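You operate a simulated robot arm through the tools that you are given. There is no shell and no other tool.

Carry out the task below with a simulated robot arm. There is one attempt and no reset: what you move stays moved.

TASK
Strap down the long tube on the cart, wheel it to BAY and brake it.
Fine: strap knob at HELD, gauge in the green, strapped before it rolls.
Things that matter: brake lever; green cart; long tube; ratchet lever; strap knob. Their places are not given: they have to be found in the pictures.

Only the result counts: the job must be done as asked and must still hold three seconds after the hand-in. Knocking over, shifting, dropping, spilling or breaking anything else fails it.

THE ROBOT
A 7-joint arm with a two-finger parallel gripper, fixed in place. Base frame: the origin is at the foot of the arm, x ahead of it, y to its left, z up. Units: cm, degrees, N and s.
Its first joint turns from -149.0 to 149.0 degrees. Payload 3.43 kg.
Tool frame: the origin (TCP) lies between the finger pads and is the grasp point; the fingertips stand 3 cm ahead of it; z points along the fingers, y is the line along which they close. The gripper opens to 9.4 cm. The fingers are 2.8 cm wide and 1 cm thick; the gripper's body (5 by 9.6 cm) begins 5.5 cm behind the TCP.
Orientation is that of the tool frame in the base frame, as [roll, pitch, yaw] about the fixed x, y, z axes, in that order (R = Rz(yaw) Ry(pitch) Rx(roll)). With the fingers straight down and closing along the base's y, the tool's x points along the base's -x, its y along +y and its z along -z.

THE INTERFACE
- The arm moves only by the tool step_arm. Its argument "deltas" is a list of rows, each a list of 6 numbers: the shift along the tool's x, y, z in cm, then the turn, a rotation vector about the tool's x, y, z in degrees. In form: [[dx, dy, dz, ax, ay, az], ...]. A call has 1 to 20 rows; each row is the pose to reach, as a shift and turn from the pose commanded when the call began, along the tool's axes at that moment. "gripper" is the opening, from 0 (shut) to 1 (fully open), set as the call begins (left out, the last holds). Each row takes 0.2 s and may step no farther than 5 cm and 8.6 degrees from the row before; otherwise, or with a gripper value out of range, the whole call is refused. Where a pose cannot be reached the arm comes as near as it can. A force on the tool above 70 N (or 10 N above the force at the start of the call, whichever is more), or a blocked arm, ends the call early, and 0.2 s more pass. The fingers move at their own pace (about 4.5 cm/s each) and stop on an object; they squeeze with about 33 N. The grip force told is the motor's: it shows also when the fingers shut on nothing. Time passes only in rows, and 0.2 s behind the last, so rows that repeat a pose let the fingers close. It gives the time, the measured TCP pose, the force on the tool (base axes), the opening and the grip force at its end, in the units of the frame above (readings bear some noise), with the torque about the TCP (base axes, N m) and any sound that the robot's microphone picked up.
- Cameras (640 x 400 px; columns grow to the right, rows downward): "scene" is fixed at [39.88, -49.93, 112.42]; the picture's right is [-0.80, 0.60, 0.00], its down [0.44, 0.60, -0.67] and it looks along [-0.40, -0.54, -0.74] (base axes); focal length 214 px, centre (320, 200). "wrist" rides on the gripper at [7.6, 1.4, -10.2] in the tool frame; the picture's right is [-0.18, 0.98, 0.00], its down [-0.75, -0.14, -0.64] and it looks along [-0.63, -0.12, 0.77] (tool axes); focal length 243 px, centre (320, 200).
- get_image(camera): a new picture of that camera. The clock stands still meanwhile.
- probe_pixels(camera, pixels): for up to 12 pixels [column, row] of the newest picture of that camera ("zoom" is the newest enlarged one), the place [x, y, z] in the base frame of the surface seen there, good to about 0.2 cm. The clock stands still meanwhile.
- zoom(camera, box): a new picture of the part [left, top, right, bottom] of that camera's present view, enlarged. The clock stands still meanwhile.
- sign_off(): hands the job in; it is judged then, once.

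Leave the gripper open and the arm clear of the work at the hand-in unless told otherwise.

The tools are called after "Request:" as a command line: name --pt "numbers of a row" for each row, then --argument value for the rest, lists and objects as JSON in quotes. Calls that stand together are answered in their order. step_arm: Moves the arm, as the interface text tells. Its arguments: {"type":"object","properties":{"deltas":{"type":"array","items":{"type":"array","items":{"type":"number"}}},"gripper":{"type":"number"}},"required":["deltas"]} The other tools are called the same way: get_image (camera) takes a picture; probe_pixels (camera, pixels) gives the place of the surface under pixels of a picture; zoom (camera, box) takes an enlarged picture of a part of a camera's view; sign_off () hands the job in.

At the start:

```text
time_s: 0.0
tool_pos: [28.53, -65.4, 91.37]
tool_rot: [179.9, 0.0, 180.0]
wrist_force: [0.7, 0.5, 0.0]
ft_torque: [0.02, 0.02, -0.02]
gripper_width: 9.41
grasp_force: 0.0
```

scene: 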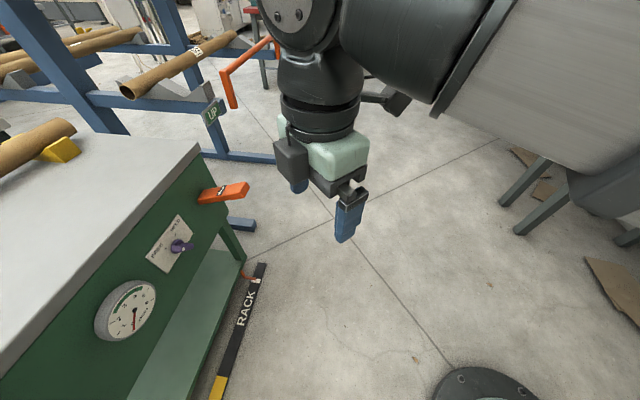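
wrist: 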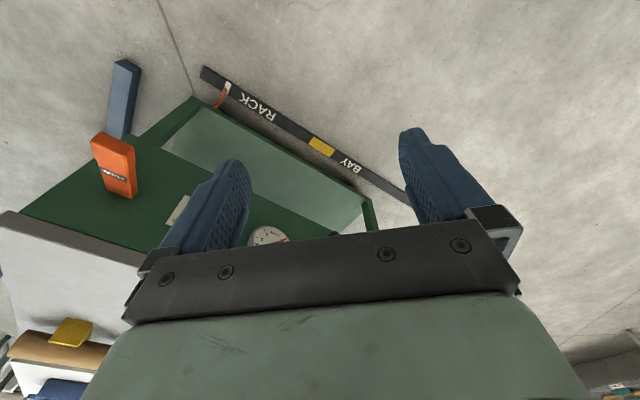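

I see a green cart on the left with an orange lever, a purple knob and a gauge. On the floor is a strip marked RACK and BAY. I'll zoom in on these parts first.

Request:
zoom --camera "scene" --box '[80, 160, 280, 285]'

Request:
zoom --camera "scene" --box '[60, 240, 300, 400]'

Request:
zoom --camera "scene" --box '[0, 0, 280, 175]'

Request:
zoom --camera "wrist" --box '[0, 40, 420, 400]'

```text
3.20 times, centred on (180, 222) of scene
```

zoom: 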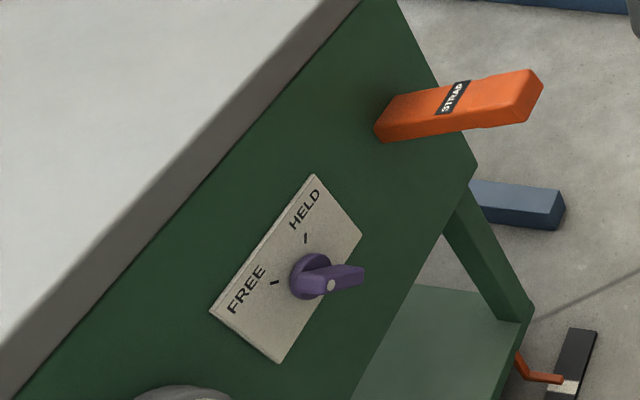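

```text
2.50 times, centred on (180, 320) of scene
```

zoom: 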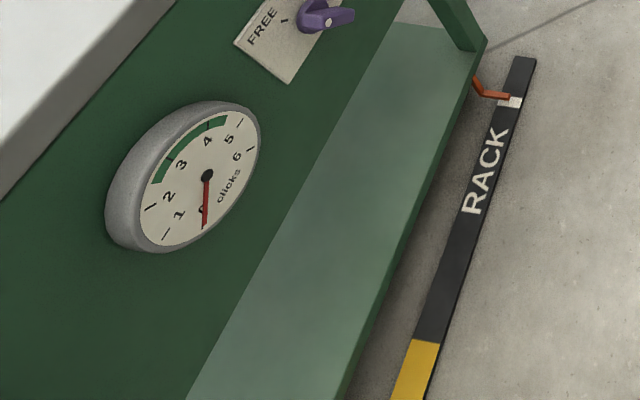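

```text
2.29 times, centred on (140, 88) of scene
```

zoom: 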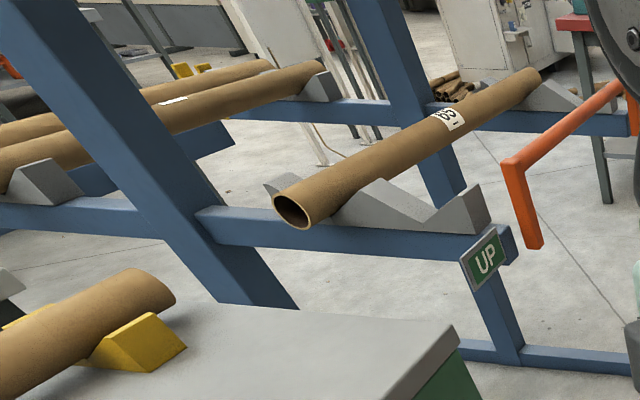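

```text
1.11 times, centred on (210, 220) of wrist
```

zoom: 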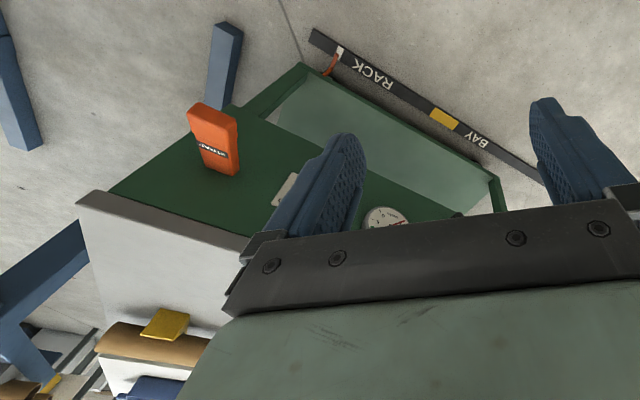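

Gauge reads 0 clicks, with green from about 2.4 to 4.7. The orange STRAP lever looks like the ratchet, and the purple knob sits by the FREE/HELD plate. I'll probe the key points for their positions.

Request:
get_image --camera "scene"

Request:
probe_pixels --camera "scene" --pixels '[[202, 196], [247, 188], [176, 246], [189, 244], [165, 243], [133, 312], [200, 148], [0, 375], [240, 258], [248, 278], [220, 385], [258, 268]]'

Request:
probe_pixels --camera "scene" --pixels '[[60, 150], [30, 145], [20, 150], [10, 250], [90, 145], [240, 224], [215, 112], [230, 90], [222, 68], [140, 90], [130, 380], [195, 393]]'

Request:
get_image --camera "wrist"

Request:
probe_pixels --camera "wrist" --pixels '[[320, 147], [350, 167], [390, 190], [372, 215], [360, 200], [110, 140], [130, 190], [70, 330], [60, 395], [270, 236], [220, 95], [310, 140]]'

```text
taken
```

scene: 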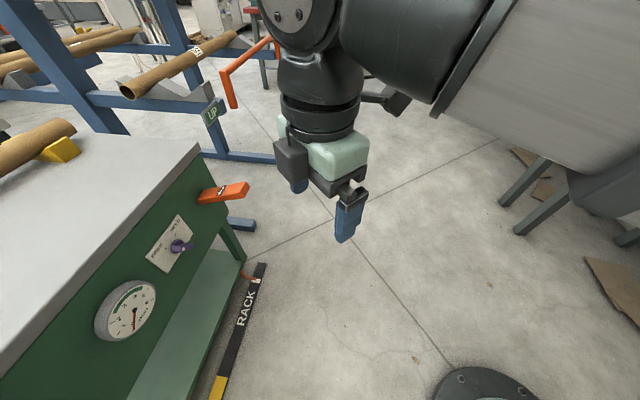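

```text
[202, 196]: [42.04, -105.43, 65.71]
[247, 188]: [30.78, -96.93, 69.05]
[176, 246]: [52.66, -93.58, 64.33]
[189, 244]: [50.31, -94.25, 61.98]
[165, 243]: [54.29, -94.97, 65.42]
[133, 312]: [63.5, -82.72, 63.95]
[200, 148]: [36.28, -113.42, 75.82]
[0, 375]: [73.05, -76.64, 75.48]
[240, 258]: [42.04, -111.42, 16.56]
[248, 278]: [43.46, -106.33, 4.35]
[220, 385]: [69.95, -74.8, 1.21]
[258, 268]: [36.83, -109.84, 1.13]
```

```text
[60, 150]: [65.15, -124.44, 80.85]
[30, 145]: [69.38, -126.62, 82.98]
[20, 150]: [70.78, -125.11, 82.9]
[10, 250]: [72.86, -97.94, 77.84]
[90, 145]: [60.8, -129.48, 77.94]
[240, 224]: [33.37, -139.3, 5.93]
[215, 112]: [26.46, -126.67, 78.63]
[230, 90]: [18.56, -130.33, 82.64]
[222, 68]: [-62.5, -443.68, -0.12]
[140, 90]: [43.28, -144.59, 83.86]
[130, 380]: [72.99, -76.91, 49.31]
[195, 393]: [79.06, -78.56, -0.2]
```

```text
taken
```

wrist: 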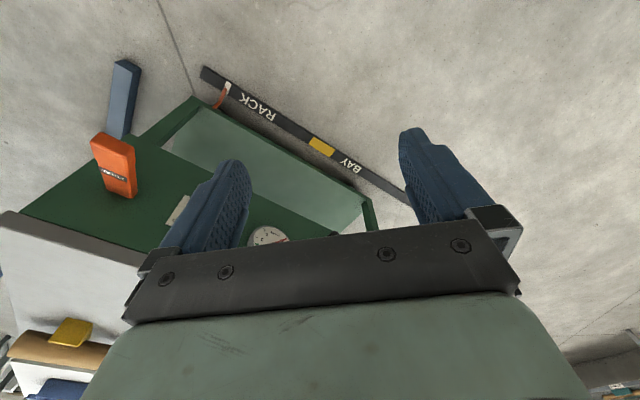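

```text
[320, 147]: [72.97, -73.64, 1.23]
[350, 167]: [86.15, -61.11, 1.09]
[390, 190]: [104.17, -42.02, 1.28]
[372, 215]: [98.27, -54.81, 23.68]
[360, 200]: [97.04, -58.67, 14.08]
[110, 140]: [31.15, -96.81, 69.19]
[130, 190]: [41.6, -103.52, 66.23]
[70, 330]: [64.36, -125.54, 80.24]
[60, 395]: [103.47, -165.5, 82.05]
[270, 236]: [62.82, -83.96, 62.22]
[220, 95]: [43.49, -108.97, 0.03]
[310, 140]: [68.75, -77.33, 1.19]
```

Here u is the distance along the cart (direction 0.71, 0.71) and s is the distance out from its front face. The front face is a vertical plane whose normal points at the robot. The cart must roll in +u so its orange pointer goes from the white RACK mark to the yellow BAY mark. I'll yaw the wrist camera to face the cart front and search for the brake lever.

Request:
step_arm --pt "-1.5 1.5 0 0 0 7.5" --pt "-3 3 0 0 0 15" --pt "-4.5 4.5 0 0 0 22.5" --pt "-6 6 0 0 0 30" --pt "-7.5 7.5 0 0 0 37.5" --pt "-9 9 0 0 0 45"

Request:
get_image --camera "wrist"

Request:
get_image --camera "scene"

```text
time_s: 1.4
tool_pos: [37.53, -56.41, 91.43]
tool_rot: [-179.9, 0.0, 134.9]
wrist_force: [-0.5, -0.2, -0.3]
ft_torque: [0.0, -0.02, 0.0]
gripper_width: 9.41
grasp_force: 0.1
```

```text
taken
```

wrist: 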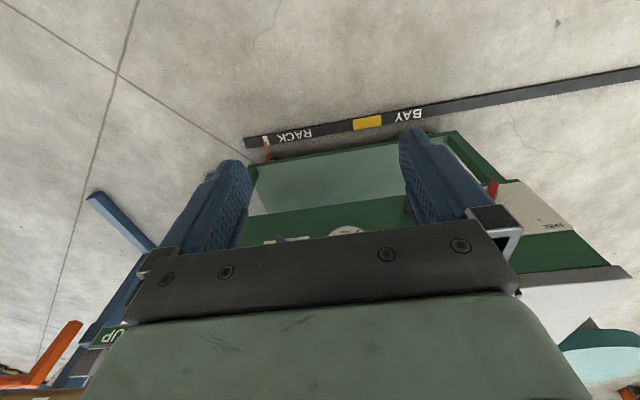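

```text
taken
```

scene: 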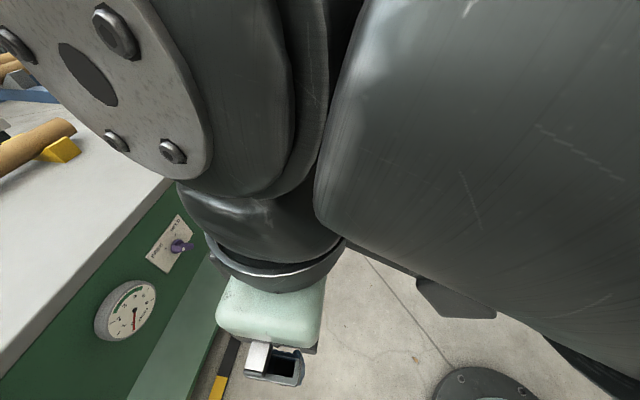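

On the right at (493,187) I see a red lever on a plate, which may be the brake. I'll zoom in there and probe it.

Request:
zoom --camera "wrist" --box '[440, 120, 640, 300]'

Request:
zoom --camera "wrist" --box '[230, 90, 450, 220]'

Request:
probe_pixels --camera "wrist" --pixels '[[493, 187], [535, 200], [560, 222], [620, 268], [590, 250], [368, 123], [356, 124], [381, 121], [265, 141], [267, 158], [630, 72], [248, 143]]'

```text
2.22 times, centred on (540, 210) of wrist
```

zoom: 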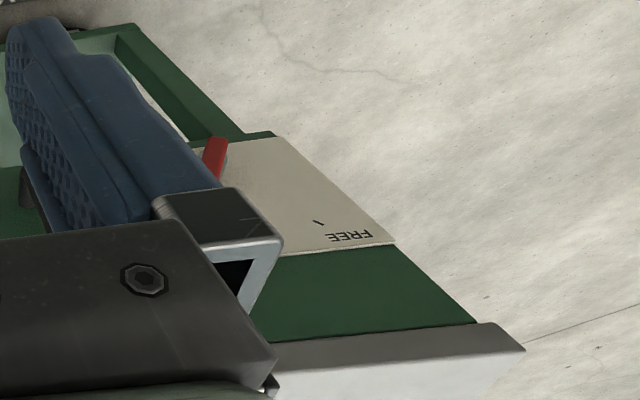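

```text
2.91 times, centred on (340, 155) of wrist
```

zoom: 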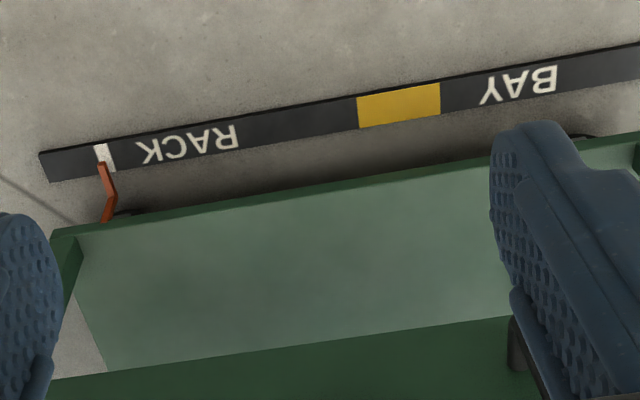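

```text
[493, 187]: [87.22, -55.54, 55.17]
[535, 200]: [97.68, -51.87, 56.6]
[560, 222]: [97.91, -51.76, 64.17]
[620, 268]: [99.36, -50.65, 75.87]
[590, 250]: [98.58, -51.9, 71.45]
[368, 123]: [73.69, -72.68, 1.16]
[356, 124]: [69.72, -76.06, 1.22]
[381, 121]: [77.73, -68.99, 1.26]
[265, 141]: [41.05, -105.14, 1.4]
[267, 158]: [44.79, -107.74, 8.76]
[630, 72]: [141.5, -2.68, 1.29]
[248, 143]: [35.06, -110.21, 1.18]
```

The red lever at (87,-56,55) on a plate with FREE is the brake candidate. The yellow BAY mark spans u of about -5 to +6, and the pointer now sits at u≈-45. I'll tilt the tool toward the cart to look at the face squarely.

Request:
step_arm --pt "0 0 0 0 -8 0" --pt "0 0 0 0 -16 0" --pt "0 0 0 0 -24 0" --pt "0 0 0 0 -32 0" --pt "0 0 0 0 -40 0"

Request:
get_image --camera "wrist"

```text
time_s: 2.6
tool_pos: [37.75, -56.41, 91.44]
tool_rot: [-179.9, 40.2, 135.0]
wrist_force: [-0.1, 0.3, -0.7]
ft_torque: [0.03, -0.03, -0.01]
gripper_width: 9.41
grasp_force: 0.2
```

```text
taken
```

wrist: 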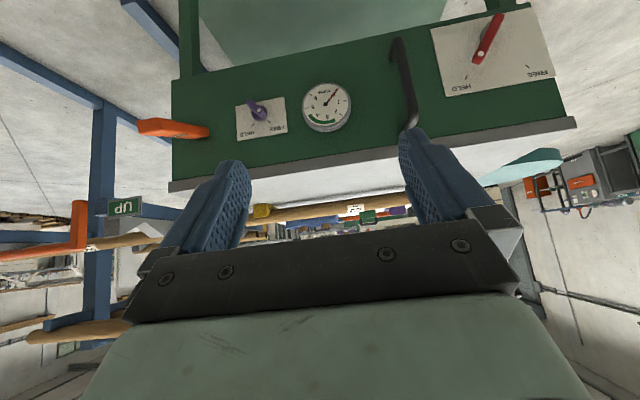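

The upside-down view shows the whole front face. From left to right there is the orange lever, purple knob, gauge, a dark vertical handle, and a red brake lever on a HELD/FREE plate. I'll zoom in on each and probe.

Request:
zoom --camera "wrist" --box '[120, 60, 360, 200]'

Request:
zoom --camera "wrist" --box '[370, 0, 610, 150]'

Request:
probe_pixels --camera "wrist" --pixels '[[396, 44], [408, 65], [413, 90], [414, 115], [478, 60], [498, 20], [468, 78], [528, 68], [258, 112], [253, 105], [247, 132], [280, 126]]'

Request:
probe_pixels --camera "wrist" --pixels '[[150, 127], [200, 132], [175, 130], [326, 105], [172, 187], [570, 125], [262, 211], [520, 170], [78, 225], [300, 140], [220, 120], [370, 60]]'

```text
2.67 times, centred on (240, 130) of wrist
```

zoom: 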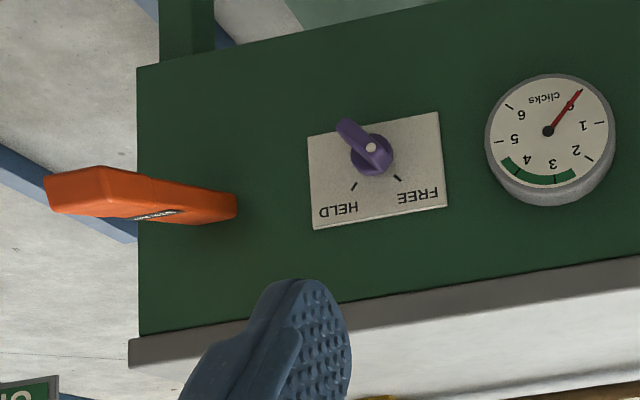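

```text
2.67 times, centred on (490, 75) of wrist
```

zoom: 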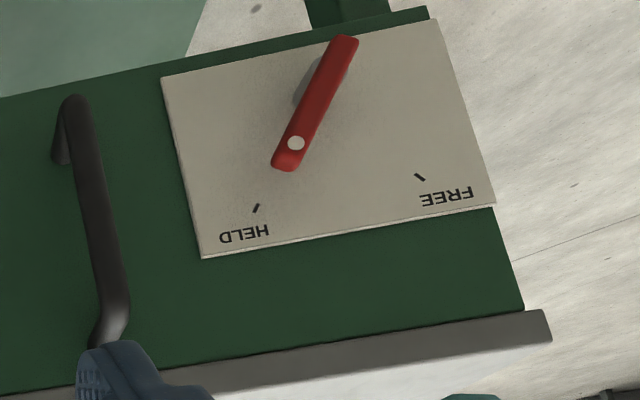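

```text
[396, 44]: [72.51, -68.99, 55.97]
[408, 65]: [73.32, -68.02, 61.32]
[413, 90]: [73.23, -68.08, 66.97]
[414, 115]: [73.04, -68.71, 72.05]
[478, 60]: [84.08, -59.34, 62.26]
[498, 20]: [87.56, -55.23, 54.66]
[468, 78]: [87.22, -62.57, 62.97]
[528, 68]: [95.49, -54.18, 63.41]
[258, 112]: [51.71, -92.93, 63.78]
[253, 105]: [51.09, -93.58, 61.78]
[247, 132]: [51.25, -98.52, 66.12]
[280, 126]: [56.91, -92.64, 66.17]
```

```text
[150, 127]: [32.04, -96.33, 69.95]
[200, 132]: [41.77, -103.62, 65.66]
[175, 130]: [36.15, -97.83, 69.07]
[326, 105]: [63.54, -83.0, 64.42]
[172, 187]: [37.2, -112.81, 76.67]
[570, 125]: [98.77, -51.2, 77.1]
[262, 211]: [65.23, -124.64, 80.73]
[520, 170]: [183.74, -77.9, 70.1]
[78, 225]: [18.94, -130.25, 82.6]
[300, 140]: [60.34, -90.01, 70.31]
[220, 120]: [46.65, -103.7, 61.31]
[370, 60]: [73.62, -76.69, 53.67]
```

Next I'll move closer to the brake plate, about 30 cm along +u, to read the lever's state and see where it pivots.

Request:
step_arm --pt "0.2 4 1.8 0 0 0" --pt "0.4 8 3.6 0 0 0" --pt "0.6 12 5.4 0 0 0" --pt "0.8 16 7.2 0 0 0" --pt "1.0 20 9 0 0 0" --pt "1.2 24 10.8 0 0 0" --pt "1.4 28 12.6 0 0 0" --pt "1.6 30 14.3 0 0 0"

Request:
get_image --camera "wrist"

Request:
get_image --camera "scene"

```text
time_s: 4.4
tool_pos: [64.23, -41.05, 79.28]
tool_rot: [-179.9, 40.1, 135.0]
wrist_force: [0.4, -0.4, 0.0]
ft_torque: [0.0, 0.01, 0.03]
gripper_width: 9.4
grasp_force: 0.0
```

```text
taken
```

wrist: 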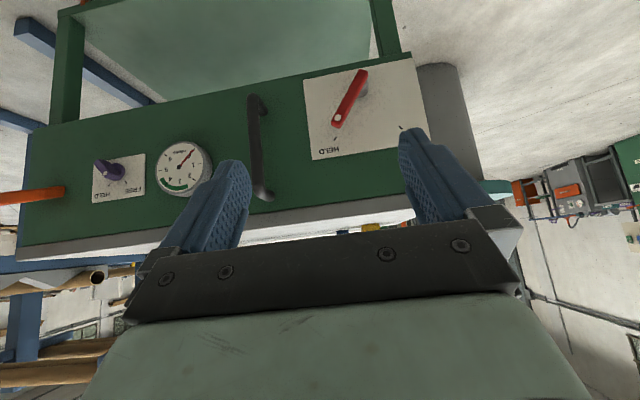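

```text
taken
```

scene: 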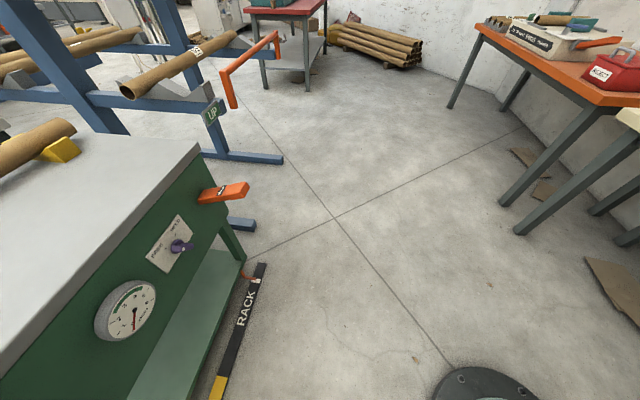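

Request:
zoom --camera "wrist" --box '[230, 50, 530, 230]'

Request:
zoom --camera "wrist" --box '[0, 120, 220, 260]'

Request:
probe_pixels --camera "wrist" --pixels '[[336, 118], [350, 97], [362, 74], [366, 92], [335, 130], [450, 75], [455, 130], [475, 165], [255, 110], [257, 160], [250, 98], [265, 190]]'

```text
2.13 times, centred on (380, 140) of wrist
```

zoom: 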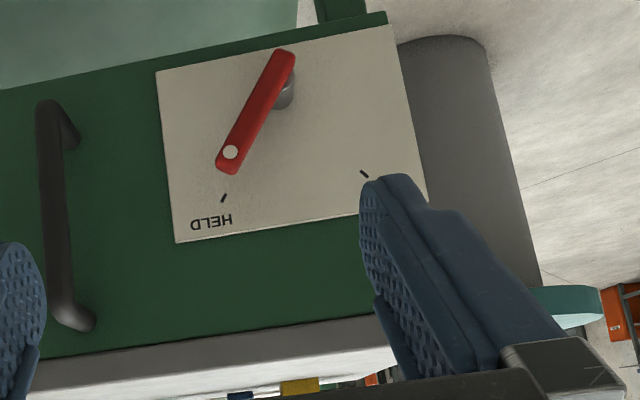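

```text
2.86 times, centred on (110, 190) of wrist
```

zoom: 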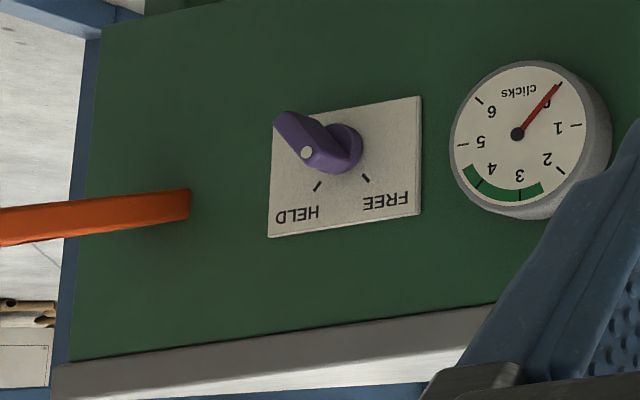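

```text
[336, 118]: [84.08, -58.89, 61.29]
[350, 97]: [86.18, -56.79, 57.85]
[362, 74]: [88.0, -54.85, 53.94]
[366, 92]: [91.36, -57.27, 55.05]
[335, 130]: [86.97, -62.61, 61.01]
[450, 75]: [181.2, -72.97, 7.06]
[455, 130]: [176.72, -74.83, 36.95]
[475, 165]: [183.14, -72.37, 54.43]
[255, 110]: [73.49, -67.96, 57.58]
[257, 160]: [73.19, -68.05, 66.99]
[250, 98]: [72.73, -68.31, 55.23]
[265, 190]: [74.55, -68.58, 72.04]
```

The brake lever pivots at about u=23.5, z=55, and its dotted tip points at HELD, so the brake is on now. The strap knob is on FREE/HELD marks of the same layout. I'll move over to the knob and level the tool toward the face.

Request:
step_arm --pt "0.95 -4.2 1.1 0 -4 0" --pt "1.9 -8.4 2.2 0 -8 0" --pt "2.8 -12.7 3.4 0 -12 0" --pt "3.7 -16.9 4.5 0 -16 0" --pt "4.7 -21.1 5.6 0 -20 0" --pt "5.6 -25.3 6.7 0 -24 0" --pt "6.6 -29.5 7.8 0 -28 0" --pt "7.5 -33.7 8.9 0 -32 0" --pt "8.4 -38 10.1 0 -36 0" --pt "9.4 -42.2 11.2 0 -40 0" --pt "10.3 -46.4 12.3 0 -45 0"

Request:
get_image --camera "wrist"

Request:
get_image --camera "scene"

```text
time_s: 6.8
tool_pos: [31.49, -73.29, 63.68]
tool_rot: [-179.1, 85.2, 135.8]
wrist_force: [-0.2, 0.2, 0.6]
ft_torque: [-0.01, -0.01, 0.0]
gripper_width: 9.41
grasp_force: 0.0
```

```text
taken
```

wrist: 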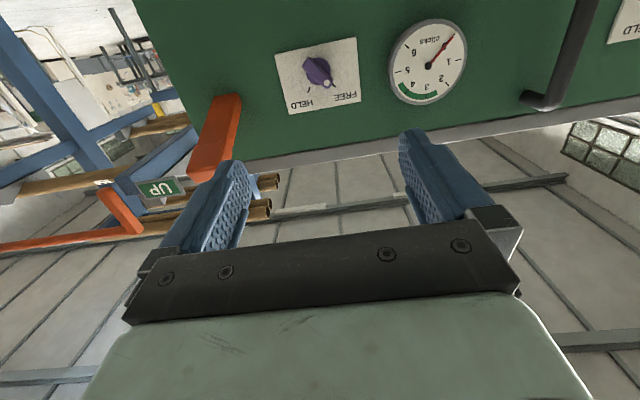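

```text
taken
```

scene: 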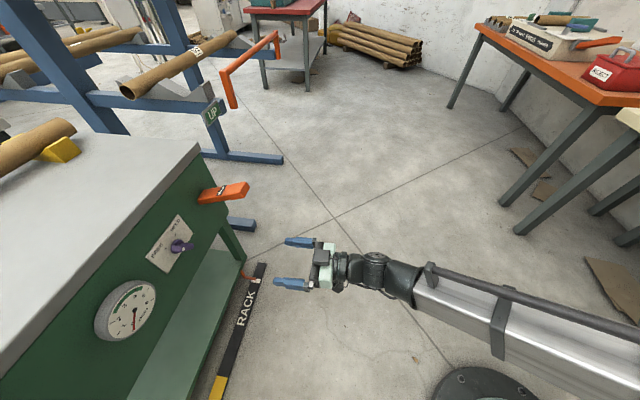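

The level pose is reachable. I'll zoom in on the knob at (320,75) and probe it.

Request:
zoom --camera "wrist" --box '[260, 30, 380, 120]'

Request:
probe_pixels --camera "zoom" --pixels '[[250, 170], [310, 200], [345, 225], [355, 275], [365, 310], [265, 320], [330, 260], [240, 150], [380, 290], [300, 240], [90, 350], [320, 150]]'

```text
4.44 times, centred on (320, 75) of wrist
```

zoom: 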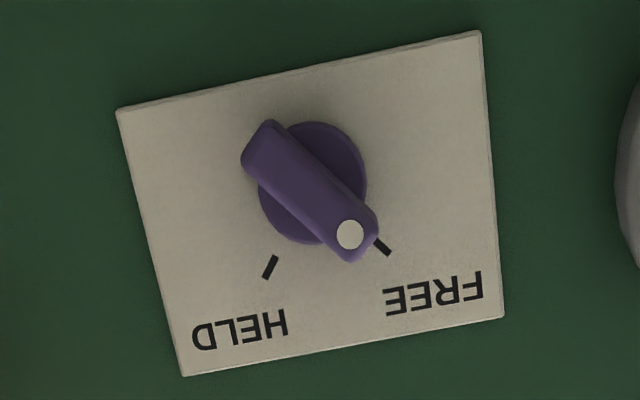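

```text
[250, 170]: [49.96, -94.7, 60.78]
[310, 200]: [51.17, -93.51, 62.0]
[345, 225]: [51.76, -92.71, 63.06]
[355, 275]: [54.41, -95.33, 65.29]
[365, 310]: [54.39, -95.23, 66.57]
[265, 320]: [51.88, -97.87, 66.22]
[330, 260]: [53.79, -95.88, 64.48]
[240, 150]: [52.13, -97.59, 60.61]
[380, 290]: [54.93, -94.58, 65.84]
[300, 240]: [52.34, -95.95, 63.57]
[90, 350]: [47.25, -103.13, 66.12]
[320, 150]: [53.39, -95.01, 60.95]
```

The knob is at FREE. The bar is centred near u=-29.9, z=61.9, about 45° off vertical. I'll level the tool, line up in front of the knob at s≈-85, then roll the wrist -45° so the fingers straddle the bar.

Request:
step_arm --pt "0.3 -0.1 3.7 0 -2 0" --pt "0.6 -0.3 7.4 0 -4 0" --pt "0.84 -0.4 11.0 0 -5 0"

Request:
step_arm --pt "0 0 0 0 0 -7.5" --pt "0 0 0 0 0 -15" --pt "0 0 0 0 0 -22.5" --pt "0 0 0 0 0 -30" --pt "0 0 0 0 0 -37.5" --pt "0 0 0 0 0 -45" --pt "0 0 0 0 0 -45"

Request:
get_image --camera "wrist"

Request:
get_image --camera "scene"

```text
time_s: 7.6
tool_pos: [39.23, -81.7, 61.69]
tool_rot: [-71.2, 90.0, -116.4]
wrist_force: [0.2, -0.8, -0.1]
ft_torque: [0.01, -0.01, 0.01]
gripper_width: 9.41
grasp_force: 0.0
```

```text
time_s: 9.2
tool_pos: [37.29, -83.44, 64.45]
tool_rot: [-93.7, 46.8, -135.7]
wrist_force: [-0.2, 1.0, -0.1]
ft_torque: [0.0, 0.01, -0.03]
gripper_width: 9.38
grasp_force: 0.0
out of reach, approached as far as the arm can: row 5, 6, 7
```

```text
taken
```

wrist: 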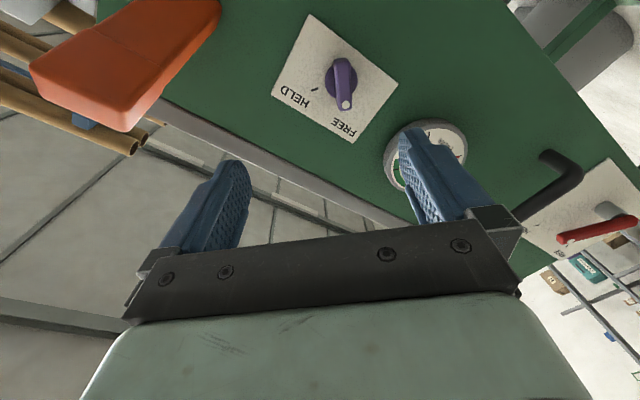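

```text
taken
```

scene: 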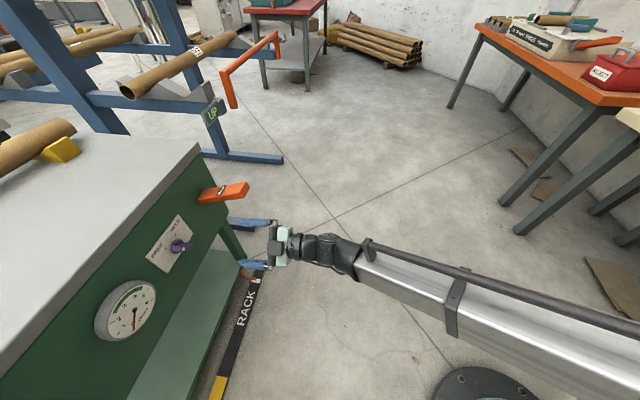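

The wrist is at a joint limit around -45°. The gripper is symmetric, so I'll roll the other way by 180° to get the equivalent grip with room to turn.

Request:
step_arm --pt "0 0 0 0 0 7.5" --pt "0 0 0 0 0 15" --pt "0 0 0 0 0 22.5" --pt "0 0 0 0 0 30" --pt "0 0 0 0 0 37.5" --pt "0 0 0 0 0 45" --pt "0 0 0 0 0 52.5" --pt "0 0 0 0 0 60" --pt "0 0 0 0 0 67.5" --pt "0 0 0 0 0 75" --pt "0 0 0 0 0 82.5" --pt "0 0 0 0 0 90"

Request:
step_arm --pt "0 0 0 0 0 7.5" --pt "0 0 0 0 0 15" --pt "0 0 0 0 0 22.5" --pt "0 0 0 0 0 30" --pt "0 0 0 0 0 37.5" --pt "0 0 0 0 0 45" --pt "0 0 0 0 0 52.5" --pt "0 0 0 0 0 60" --pt "0 0 0 0 0 67.5" --pt "0 0 0 0 0 75" --pt "0 0 0 0 0 82.5" --pt "0 0 0 0 0 90"

Request:
get_image --camera "wrist"

Request:
get_image --camera "scene"

```text
time_s: 11.8
tool_pos: [37.44, -83.5, 64.57]
tool_rot: [93.4, 42.8, 49.3]
wrist_force: [0.1, -0.1, -0.3]
ft_torque: [0.0, -0.01, -0.01]
gripper_width: 9.39
grasp_force: 0.0
```

```text
time_s: 14.4
tool_pos: [37.48, -83.43, 64.54]
tool_rot: [93.8, -47.2, 44.3]
wrist_force: [-0.3, -0.7, 0.9]
ft_torque: [-0.01, 0.03, -0.01]
gripper_width: 9.4
grasp_force: 0.2
```

```text
taken
```

wrist: 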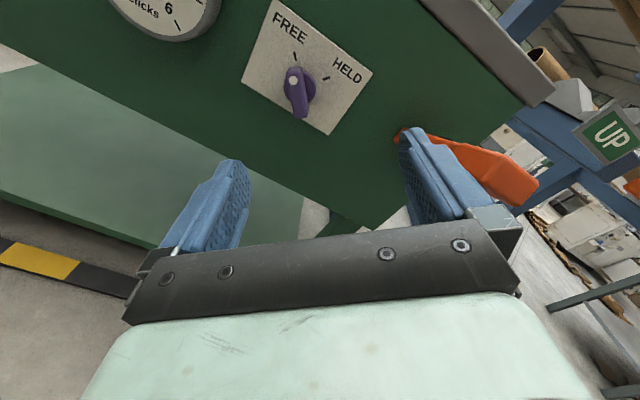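

```text
taken
```

scene: 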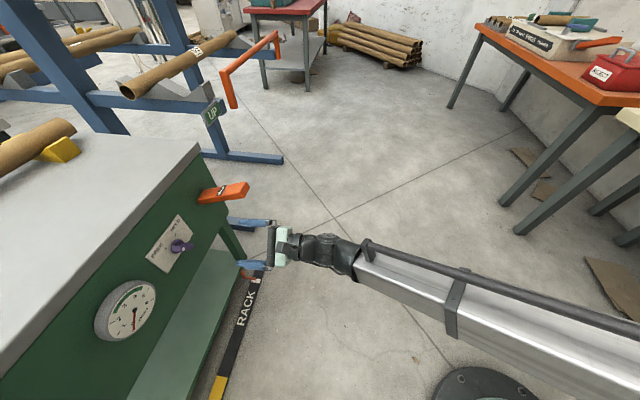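

The roll works, and the camera is now above with an upright view. The knob is at (297,88) pointing at FREE. I'll correct the small tilt, centre on the knob axis and move nearer, then look again.

Request:
step_arm --pt "-0.1 -1.6 2 -1.6 0.27 0" --pt "-0.21 -3.29 4 -3.2 0.55 0" --pt "-0.21 -3.29 6.7 -3.2 0.55 0" --pt "-0.21 -3.29 6.7 -3.2 0.55 0"

Request:
get_image --camera "wrist"

Request:
zoom --camera "wrist" --box '[240, 20, 420, 160]'

```text
time_s: 15.4
tool_pos: [44.02, -86.41, 61.78]
tool_rot: [89.9, -46.9, 45.1]
wrist_force: [0.2, 0.8, -0.3]
ft_torque: [0.0, -0.01, 0.01]
gripper_width: 9.42
grasp_force: 0.0
```

```text
taken
```

wrist: 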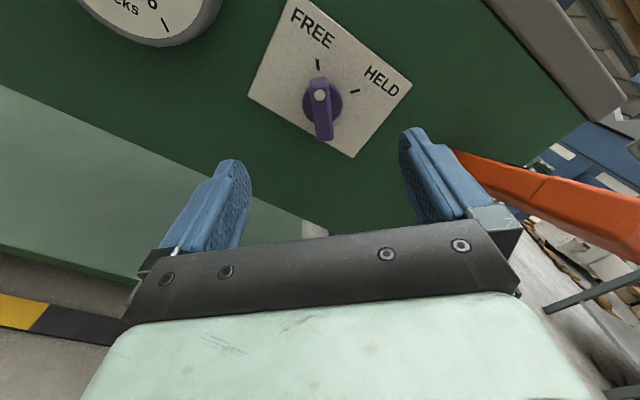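

```text
2.86 times, centred on (330, 90) of wrist
```

zoom: 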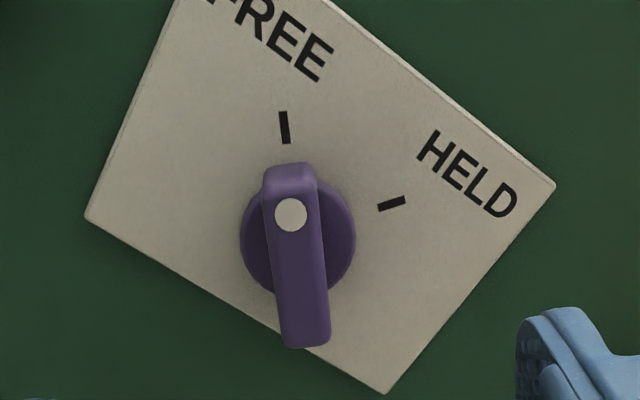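

Request:
probe_pixels --camera "zoom" --pixels '[[283, 112], [287, 143], [378, 209], [405, 198], [245, 240], [352, 240], [290, 185], [305, 335], [268, 260], [325, 260], [297, 260], [291, 215]]'

```text
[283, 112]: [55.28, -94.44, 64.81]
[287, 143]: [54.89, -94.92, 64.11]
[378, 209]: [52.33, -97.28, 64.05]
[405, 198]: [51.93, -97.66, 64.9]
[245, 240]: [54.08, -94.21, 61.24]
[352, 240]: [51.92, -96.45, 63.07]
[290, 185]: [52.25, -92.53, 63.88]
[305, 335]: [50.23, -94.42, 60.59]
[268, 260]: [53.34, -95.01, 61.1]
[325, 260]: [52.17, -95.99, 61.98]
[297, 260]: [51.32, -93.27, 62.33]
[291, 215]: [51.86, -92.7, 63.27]
```

The knob pivot is at u=-30.0, z=62.0, with the ticks about ±40° from vertical. I'll advance straight in with the fingers open until the tips sit around the bar, staying clear of the plate.

Request:
step_arm --pt "0.1 0.1 3 0 0 3" --pt "0.2 0.18 6 0 0 3" --pt "0.2 0.18 7.5 0 0 3" --pt "0.2 0.18 8.8 0 0 3" --gripper 1

Request:
get_image --camera "wrist"

```text
time_s: 16.4
tool_pos: [50.14, -92.53, 62.01]
tool_rot: [89.9, -49.9, 45.1]
wrist_force: [-0.1, 0.0, 1.0]
ft_torque: [-0.04, 0.0, 0.01]
gripper_width: 9.42
grasp_force: 0.1
```

```text
taken
```

wrist: 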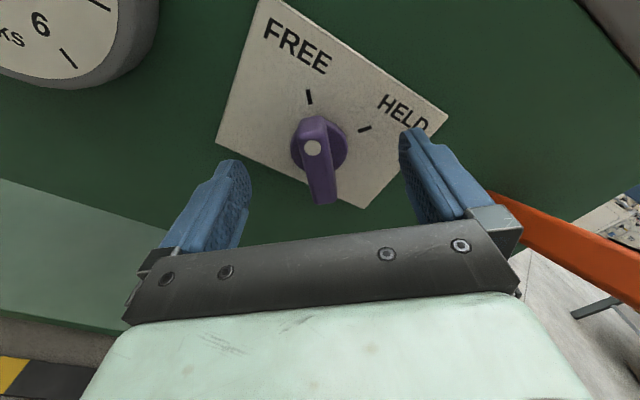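

The fingertips now straddle the knob bar at (318,160). I'll close on it.

Request:
step_arm --pt "0 0 0 0 0 0" --pt "0 0 0 0 0 0" --pt "0 0 0 0 0 0" --pt "0 0 0 0 0 0" --pt "0 0 0 0 0 0" --pt "0 0 0 0 0 0" --pt "0 0 0 0 0 0" --gripper 0

Request:
get_image --camera "wrist"

```text
time_s: 18.0
tool_pos: [50.03, -92.63, 62.05]
tool_rot: [89.8, -49.9, 45.1]
wrist_force: [3.2, 5.8, -4.6]
ft_torque: [0.21, -0.07, 0.08]
gripper_width: 1.57
grasp_force: 44.4
```

```text
taken
```

wrist: 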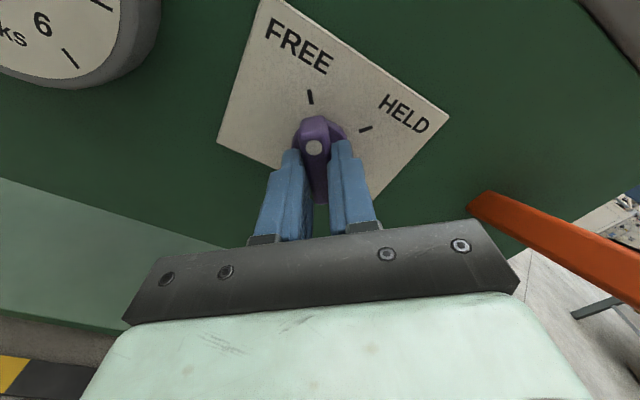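

Gripped, width 1.57. I'll turn clockwise toward HELD, first 40°.

Request:
step_arm --pt "0 0 0 0 0 6" --pt "0 0 0 0 0 12" --pt "0 0 0 0 0 18" --pt "0 0 0 0 0 24" --pt "0 0 0 0 0 30" --pt "0 0 0 0 0 36" --pt "0 0 0 0 0 42"

Request:
get_image --camera "wrist"

```text
time_s: 19.6
tool_pos: [50.08, -92.67, 62.02]
tool_rot: [-90.9, -87.9, -134.2]
wrist_force: [6.2, -15.5, -15.6]
ft_torque: [-0.56, -0.53, -0.02]
gripper_width: 1.55
grasp_force: 45.0
```

```text
taken
```

wrist: 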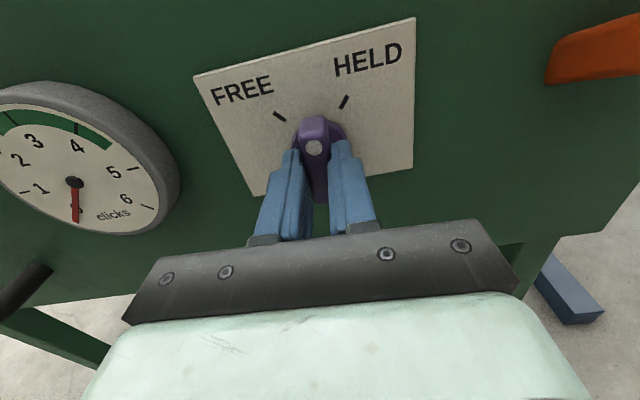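

The knob is halfway. I'll continue another 38° to HELD.

Request:
step_arm --pt "0 0 0 0 0 6" --pt "0 0 0 0 0 12" --pt "0 0 0 0 0 18" --pt "0 0 0 0 0 24" --pt "0 0 0 0 0 30" --pt "0 0 0 0 0 36" --pt "0 0 0 0 0 39"

Request:
get_image --camera "wrist"

Request:
zoom --camera "wrist" --box '[240, 40, 420, 200]'

```text
time_s: 21.2
tool_pos: [50.07, -92.59, 62.03]
tool_rot: [-90.1, -49.3, -134.8]
wrist_force: [3.5, -8.5, -17.9]
ft_torque: [-0.82, 1.23, -0.13]
gripper_width: 1.61
grasp_force: 45.1
```

```text
taken
```

wrist: 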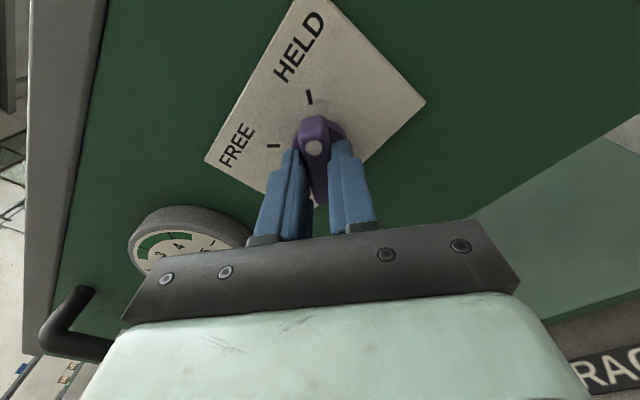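

```text
2.50 times, centred on (330, 120) of wrist
```

zoom: 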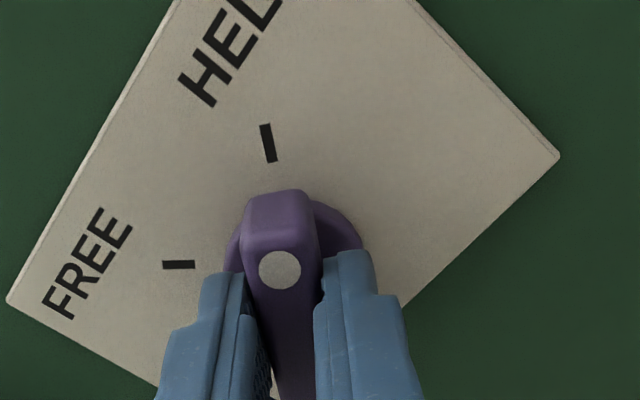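

The pointer is aligned with the HELD tick and the torque is rising, so it is at its stop. I'll release and back off straight.

Request:
step_arm --pt "0 0 0 0 0 0" --pt "0 0 0 0 0 0" --pt "0 0 0 0 0 0" --pt "0 0 0 0 0 0" --pt "0 0 0 0 0 0" --gripper 0.7

Request:
step_arm --pt "0 0 -4 0 0 0" --pt "0 0 -8 0 0 0" --pt "0 0 -12 0 0 0" --pt "0 0 -16 0 0 0"

Request:
get_image --camera "wrist"

Request:
zoom --camera "wrist" --box '[180, 0, 440, 180]'

```text
time_s: 22.4
tool_pos: [50.04, -92.58, 62.11]
tool_rot: [-89.9, -49.1, -135.0]
wrist_force: [0.1, 0.3, -0.3]
ft_torque: [-0.01, 0.0, -0.04]
gripper_width: 6.58
grasp_force: 0.0
```

```text
time_s: 23.4
tool_pos: [38.8, -81.11, 62.27]
tool_rot: [-90.0, -49.2, -135.1]
wrist_force: [-0.6, 0.6, -0.7]
ft_torque: [0.0, -0.01, 0.04]
gripper_width: 6.58
grasp_force: 0.1
```

```text
taken
```

wrist: 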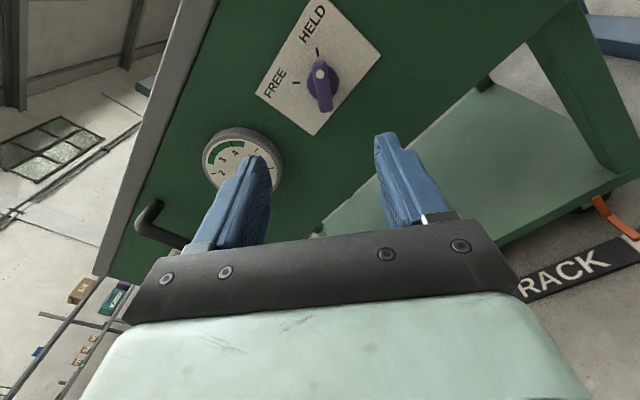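

```text
2.22 times, centred on (310, 90) of wrist
```

zoom: 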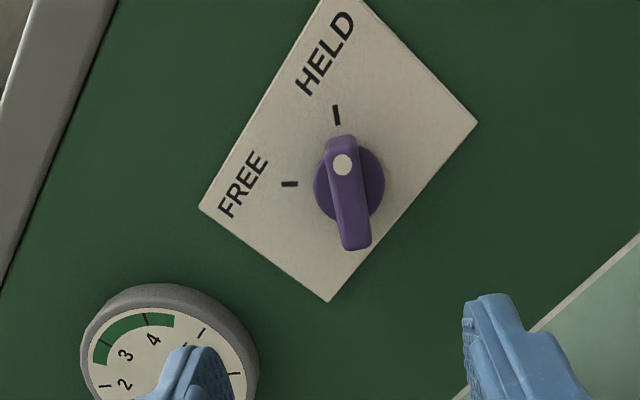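

The knob is cleanly at HELD and the gauge is still at 0. Next I'll roll the wrist upright and move over to look at the orange STRAP lever.

Request:
step_arm --pt "2.5 0.84 -0.7 0 0 -7" --pt "5.1 1.67 -1.4 0 0 -14" --pt "7.7 2.5 -2.1 0 0 -21" --pt "10.2 3.3 -2.7 0 0 -28" --pt "12.8 4.2 -3.4 0 0 -35" --pt "15.3 5 -4.1 0 0 -42" --pt "17.9 5.85 -4.8 0 0 -49"

Request:
get_image --camera "wrist"

Request:
get_image --camera "scene"

```text
time_s: 25.0
tool_pos: [24.0, -88.92, 71.53]
tool_rot: [89.6, -81.8, 45.6]
wrist_force: [-0.2, -0.2, 0.6]
ft_torque: [0.0, 0.02, -0.03]
gripper_width: 6.58
grasp_force: 0.1
```

```text
taken
```

wrist: 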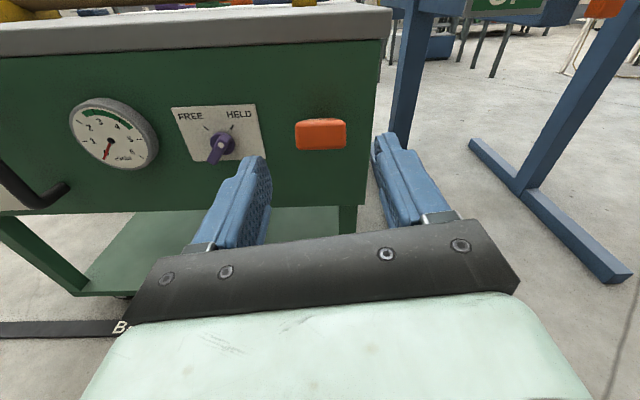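

```text
taken
```

scene: 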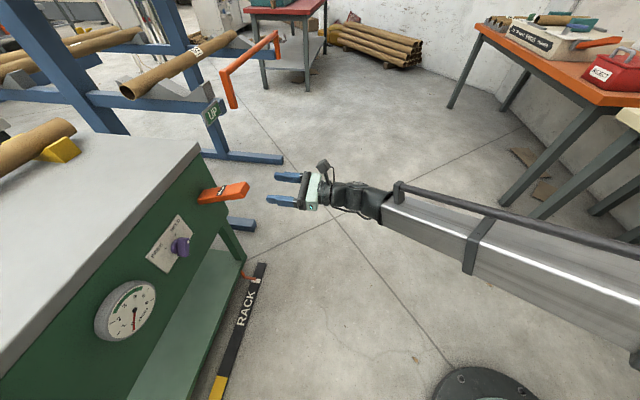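

I see the lever end-on at (321,133). It's wider than it is tall, so it pumps up and down. I'll probe its extents.

Request:
probe_pixels --camera "wrist" --pixels '[[299, 138], [343, 136], [321, 123], [321, 145], [320, 119], [305, 122], [340, 120], [321, 135]]'

Request:
zoom --camera "wrist" --box '[260, 90, 400, 180]'

Request:
zoom --camera "scene" --box '[180, 160, 270, 220]'

Request:
probe_pixels --camera "zoom" --pixels '[[140, 260], [200, 250], [280, 230], [360, 205], [470, 175], [500, 220], [440, 260], [300, 285], [180, 290]]'

```text
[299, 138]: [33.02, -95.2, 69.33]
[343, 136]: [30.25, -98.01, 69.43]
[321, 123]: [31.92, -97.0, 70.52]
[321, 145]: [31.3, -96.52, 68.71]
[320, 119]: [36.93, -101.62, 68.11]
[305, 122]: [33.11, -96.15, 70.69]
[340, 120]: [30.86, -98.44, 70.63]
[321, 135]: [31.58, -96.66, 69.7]
```

```text
4.44 times, centred on (330, 135) of wrist
```

zoom: 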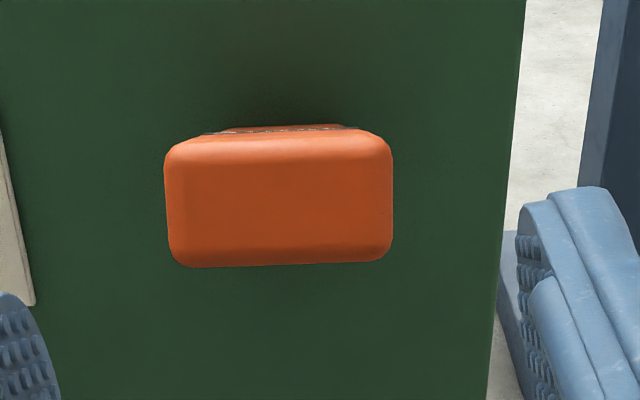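

```text
6.67 times, centred on (225, 190) of scene
```

zoom: 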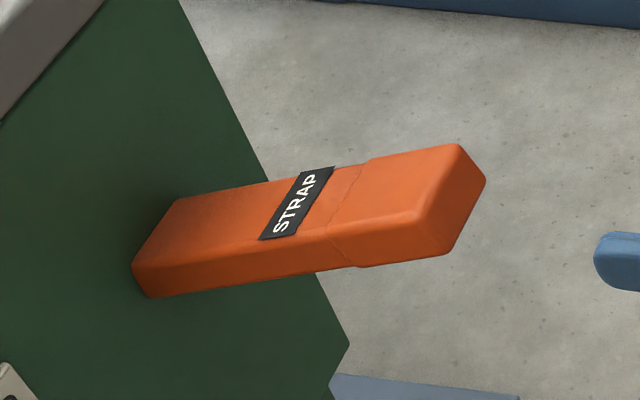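

```text
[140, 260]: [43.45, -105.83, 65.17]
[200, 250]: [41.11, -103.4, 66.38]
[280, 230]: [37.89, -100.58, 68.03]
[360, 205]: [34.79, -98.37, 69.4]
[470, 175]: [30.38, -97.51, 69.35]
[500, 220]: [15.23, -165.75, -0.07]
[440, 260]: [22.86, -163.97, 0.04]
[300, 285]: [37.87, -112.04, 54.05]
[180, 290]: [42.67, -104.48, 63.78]
```

The lever tip is at u=-46, s=-90.7, top z≈70.7, pivoting at the face. I'll shut the gripper, straighten the roll, rise, move over the lever tip and then press down from above.

Request:
step_arm --pt "2 0.3 0 0 0 4" --pt "4 0.6 0 0 0 8.2" --pt "4 0.6 0 0 0 8.2" --pt "4 0.6 0 0 0 8.2" --pt "4 0.6 0 0 0 8.2" --gripper 0

Request:
step_arm --pt "0 0 4 0 0 0" --pt "0 0 8 0 0 0" --pt "0 0 12 0 0 0" --pt "0 0 13 0 0 0"

Request:
get_image --camera "wrist"

Request:
get_image --camera "scene"

```text
time_s: 26.2
tool_pos: [23.89, -89.06, 75.89]
tool_rot: [-60.2, -89.7, -164.7]
wrist_force: [0.6, -1.1, -0.2]
ft_torque: [0.01, -0.04, 0.07]
gripper_width: 0.02
grasp_force: 33.4
```

```text
time_s: 27.2
tool_pos: [32.91, -98.68, 75.93]
tool_rot: [-62.5, -89.8, -162.4]
wrist_force: [-0.6, 0.6, -0.2]
ft_torque: [0.01, 0.0, 0.0]
gripper_width: 0.0
grasp_force: 33.1
```

```text
taken
```

wrist: 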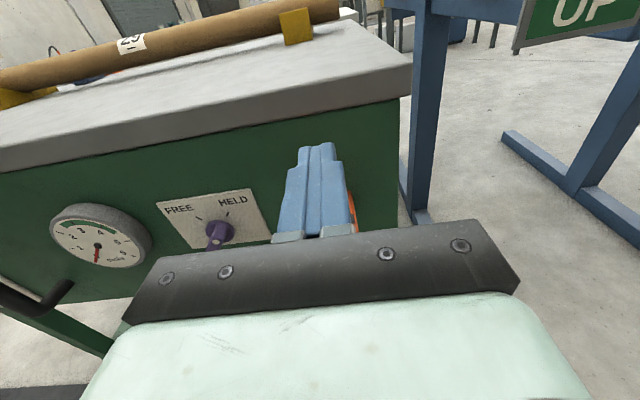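

```text
taken
```

scene: 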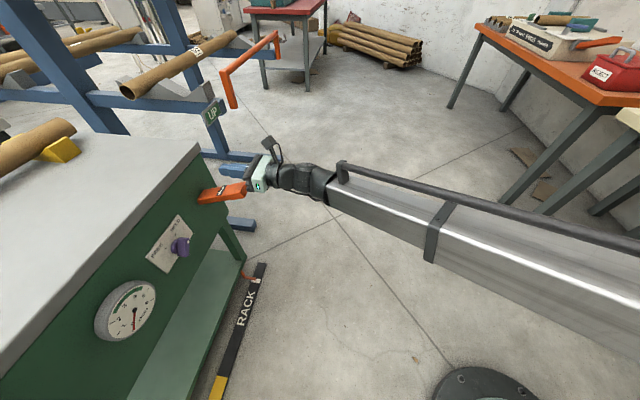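

The fingers are above the lever tip, and the gauge is visible at (98,240). I'll press down in small steps.

Request:
step_arm --pt "-1.5 0 0 0 0 0" --pt "-3 0 0 0 0 0" --pt "-4 0 0 0 0 0" --pt "-5 0 0 0 0 0" --pt "-6 0 0 0 0 0"

Request:
get_image --camera "wrist"

Request:
zoom --camera "scene" --box '[80, 160, 280, 350]'

```text
time_s: 28.4
tool_pos: [33.2, -98.56, 69.89]
tool_rot: [-41.7, -89.8, 176.7]
wrist_force: [-1.8, 1.3, 2.5]
ft_torque: [0.08, 0.11, 0.0]
gripper_width: 0.0
grasp_force: 33.0
```

```text
taken
```

wrist: 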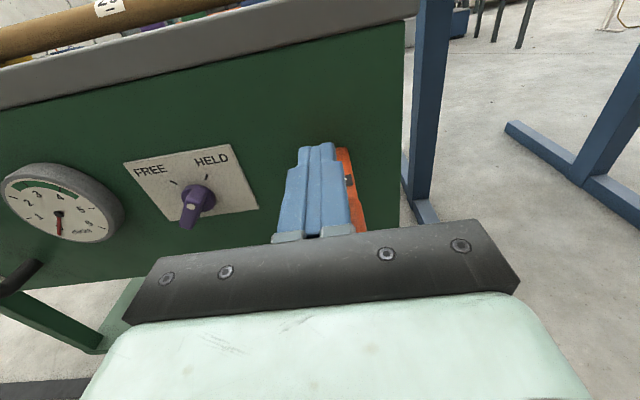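

```text
2.11 times, centred on (180, 255) of scene
```

zoom: 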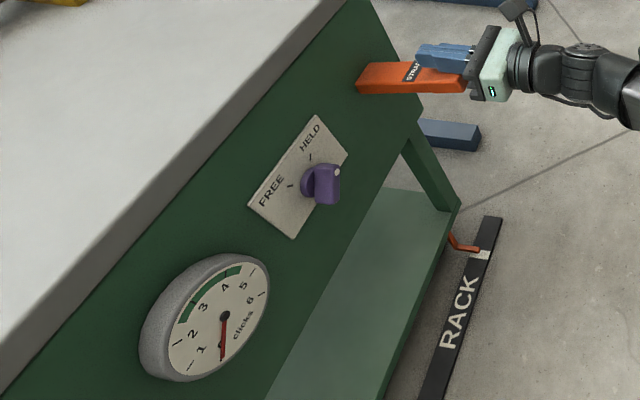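

The lever swings down easily at about 2.5 N, with no click yet. I'll continue the stroke down.

Request:
step_arm --pt "-1 0 0 0 0 0" --pt "-2 0 0 0 0 0" --pt "-3 0 0 0 0 0" --pt "-4 0 0 0 0 0"

Request:
zoom --camera "scene" --box '[80, 160, 280, 350]'

```text
time_s: 29.4
tool_pos: [33.12, -98.37, 65.91]
tool_rot: [-38.5, -89.8, 173.7]
wrist_force: [-2.5, 1.3, 6.8]
ft_torque: [-0.08, -0.02, 0.01]
gripper_width: 0.02
grasp_force: 33.3
```

```text
2.11 times, centred on (180, 255) of scene
```

zoom: 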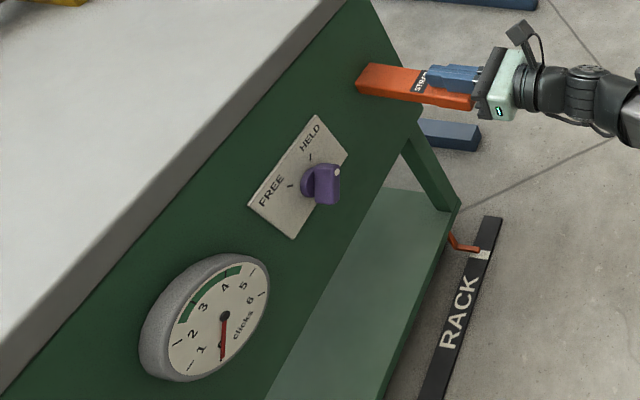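

Request:
step_arm --pt "-1 0 0 0 0 0" --pt "-2 0 0 0 0 0" --pt "-3 0 0 0 0 0" --pt "-4 0 0 0 0 0"

Request:
zoom --camera "scene" --box '[80, 160, 280, 350]'

```text
time_s: 30.5
tool_pos: [33.34, -98.59, 63.16]
tool_rot: [-16.9, -88.6, 152.3]
wrist_force: [-1.4, 3.2, 13.9]
ft_torque: [-0.17, -0.14, -0.2]
gripper_width: 0.0
grasp_force: 32.9
stopped in row 4: the force on the tool passed its limit at 74 N (the readings are from after the stop); the commanded pose is now the measured one
```

```text
2.11 times, centred on (180, 255) of scene
```

zoom: 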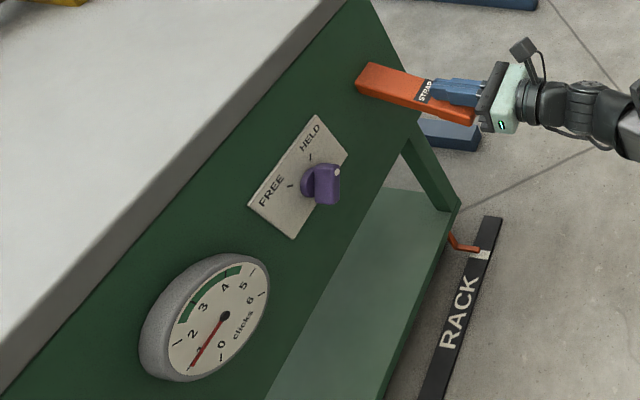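

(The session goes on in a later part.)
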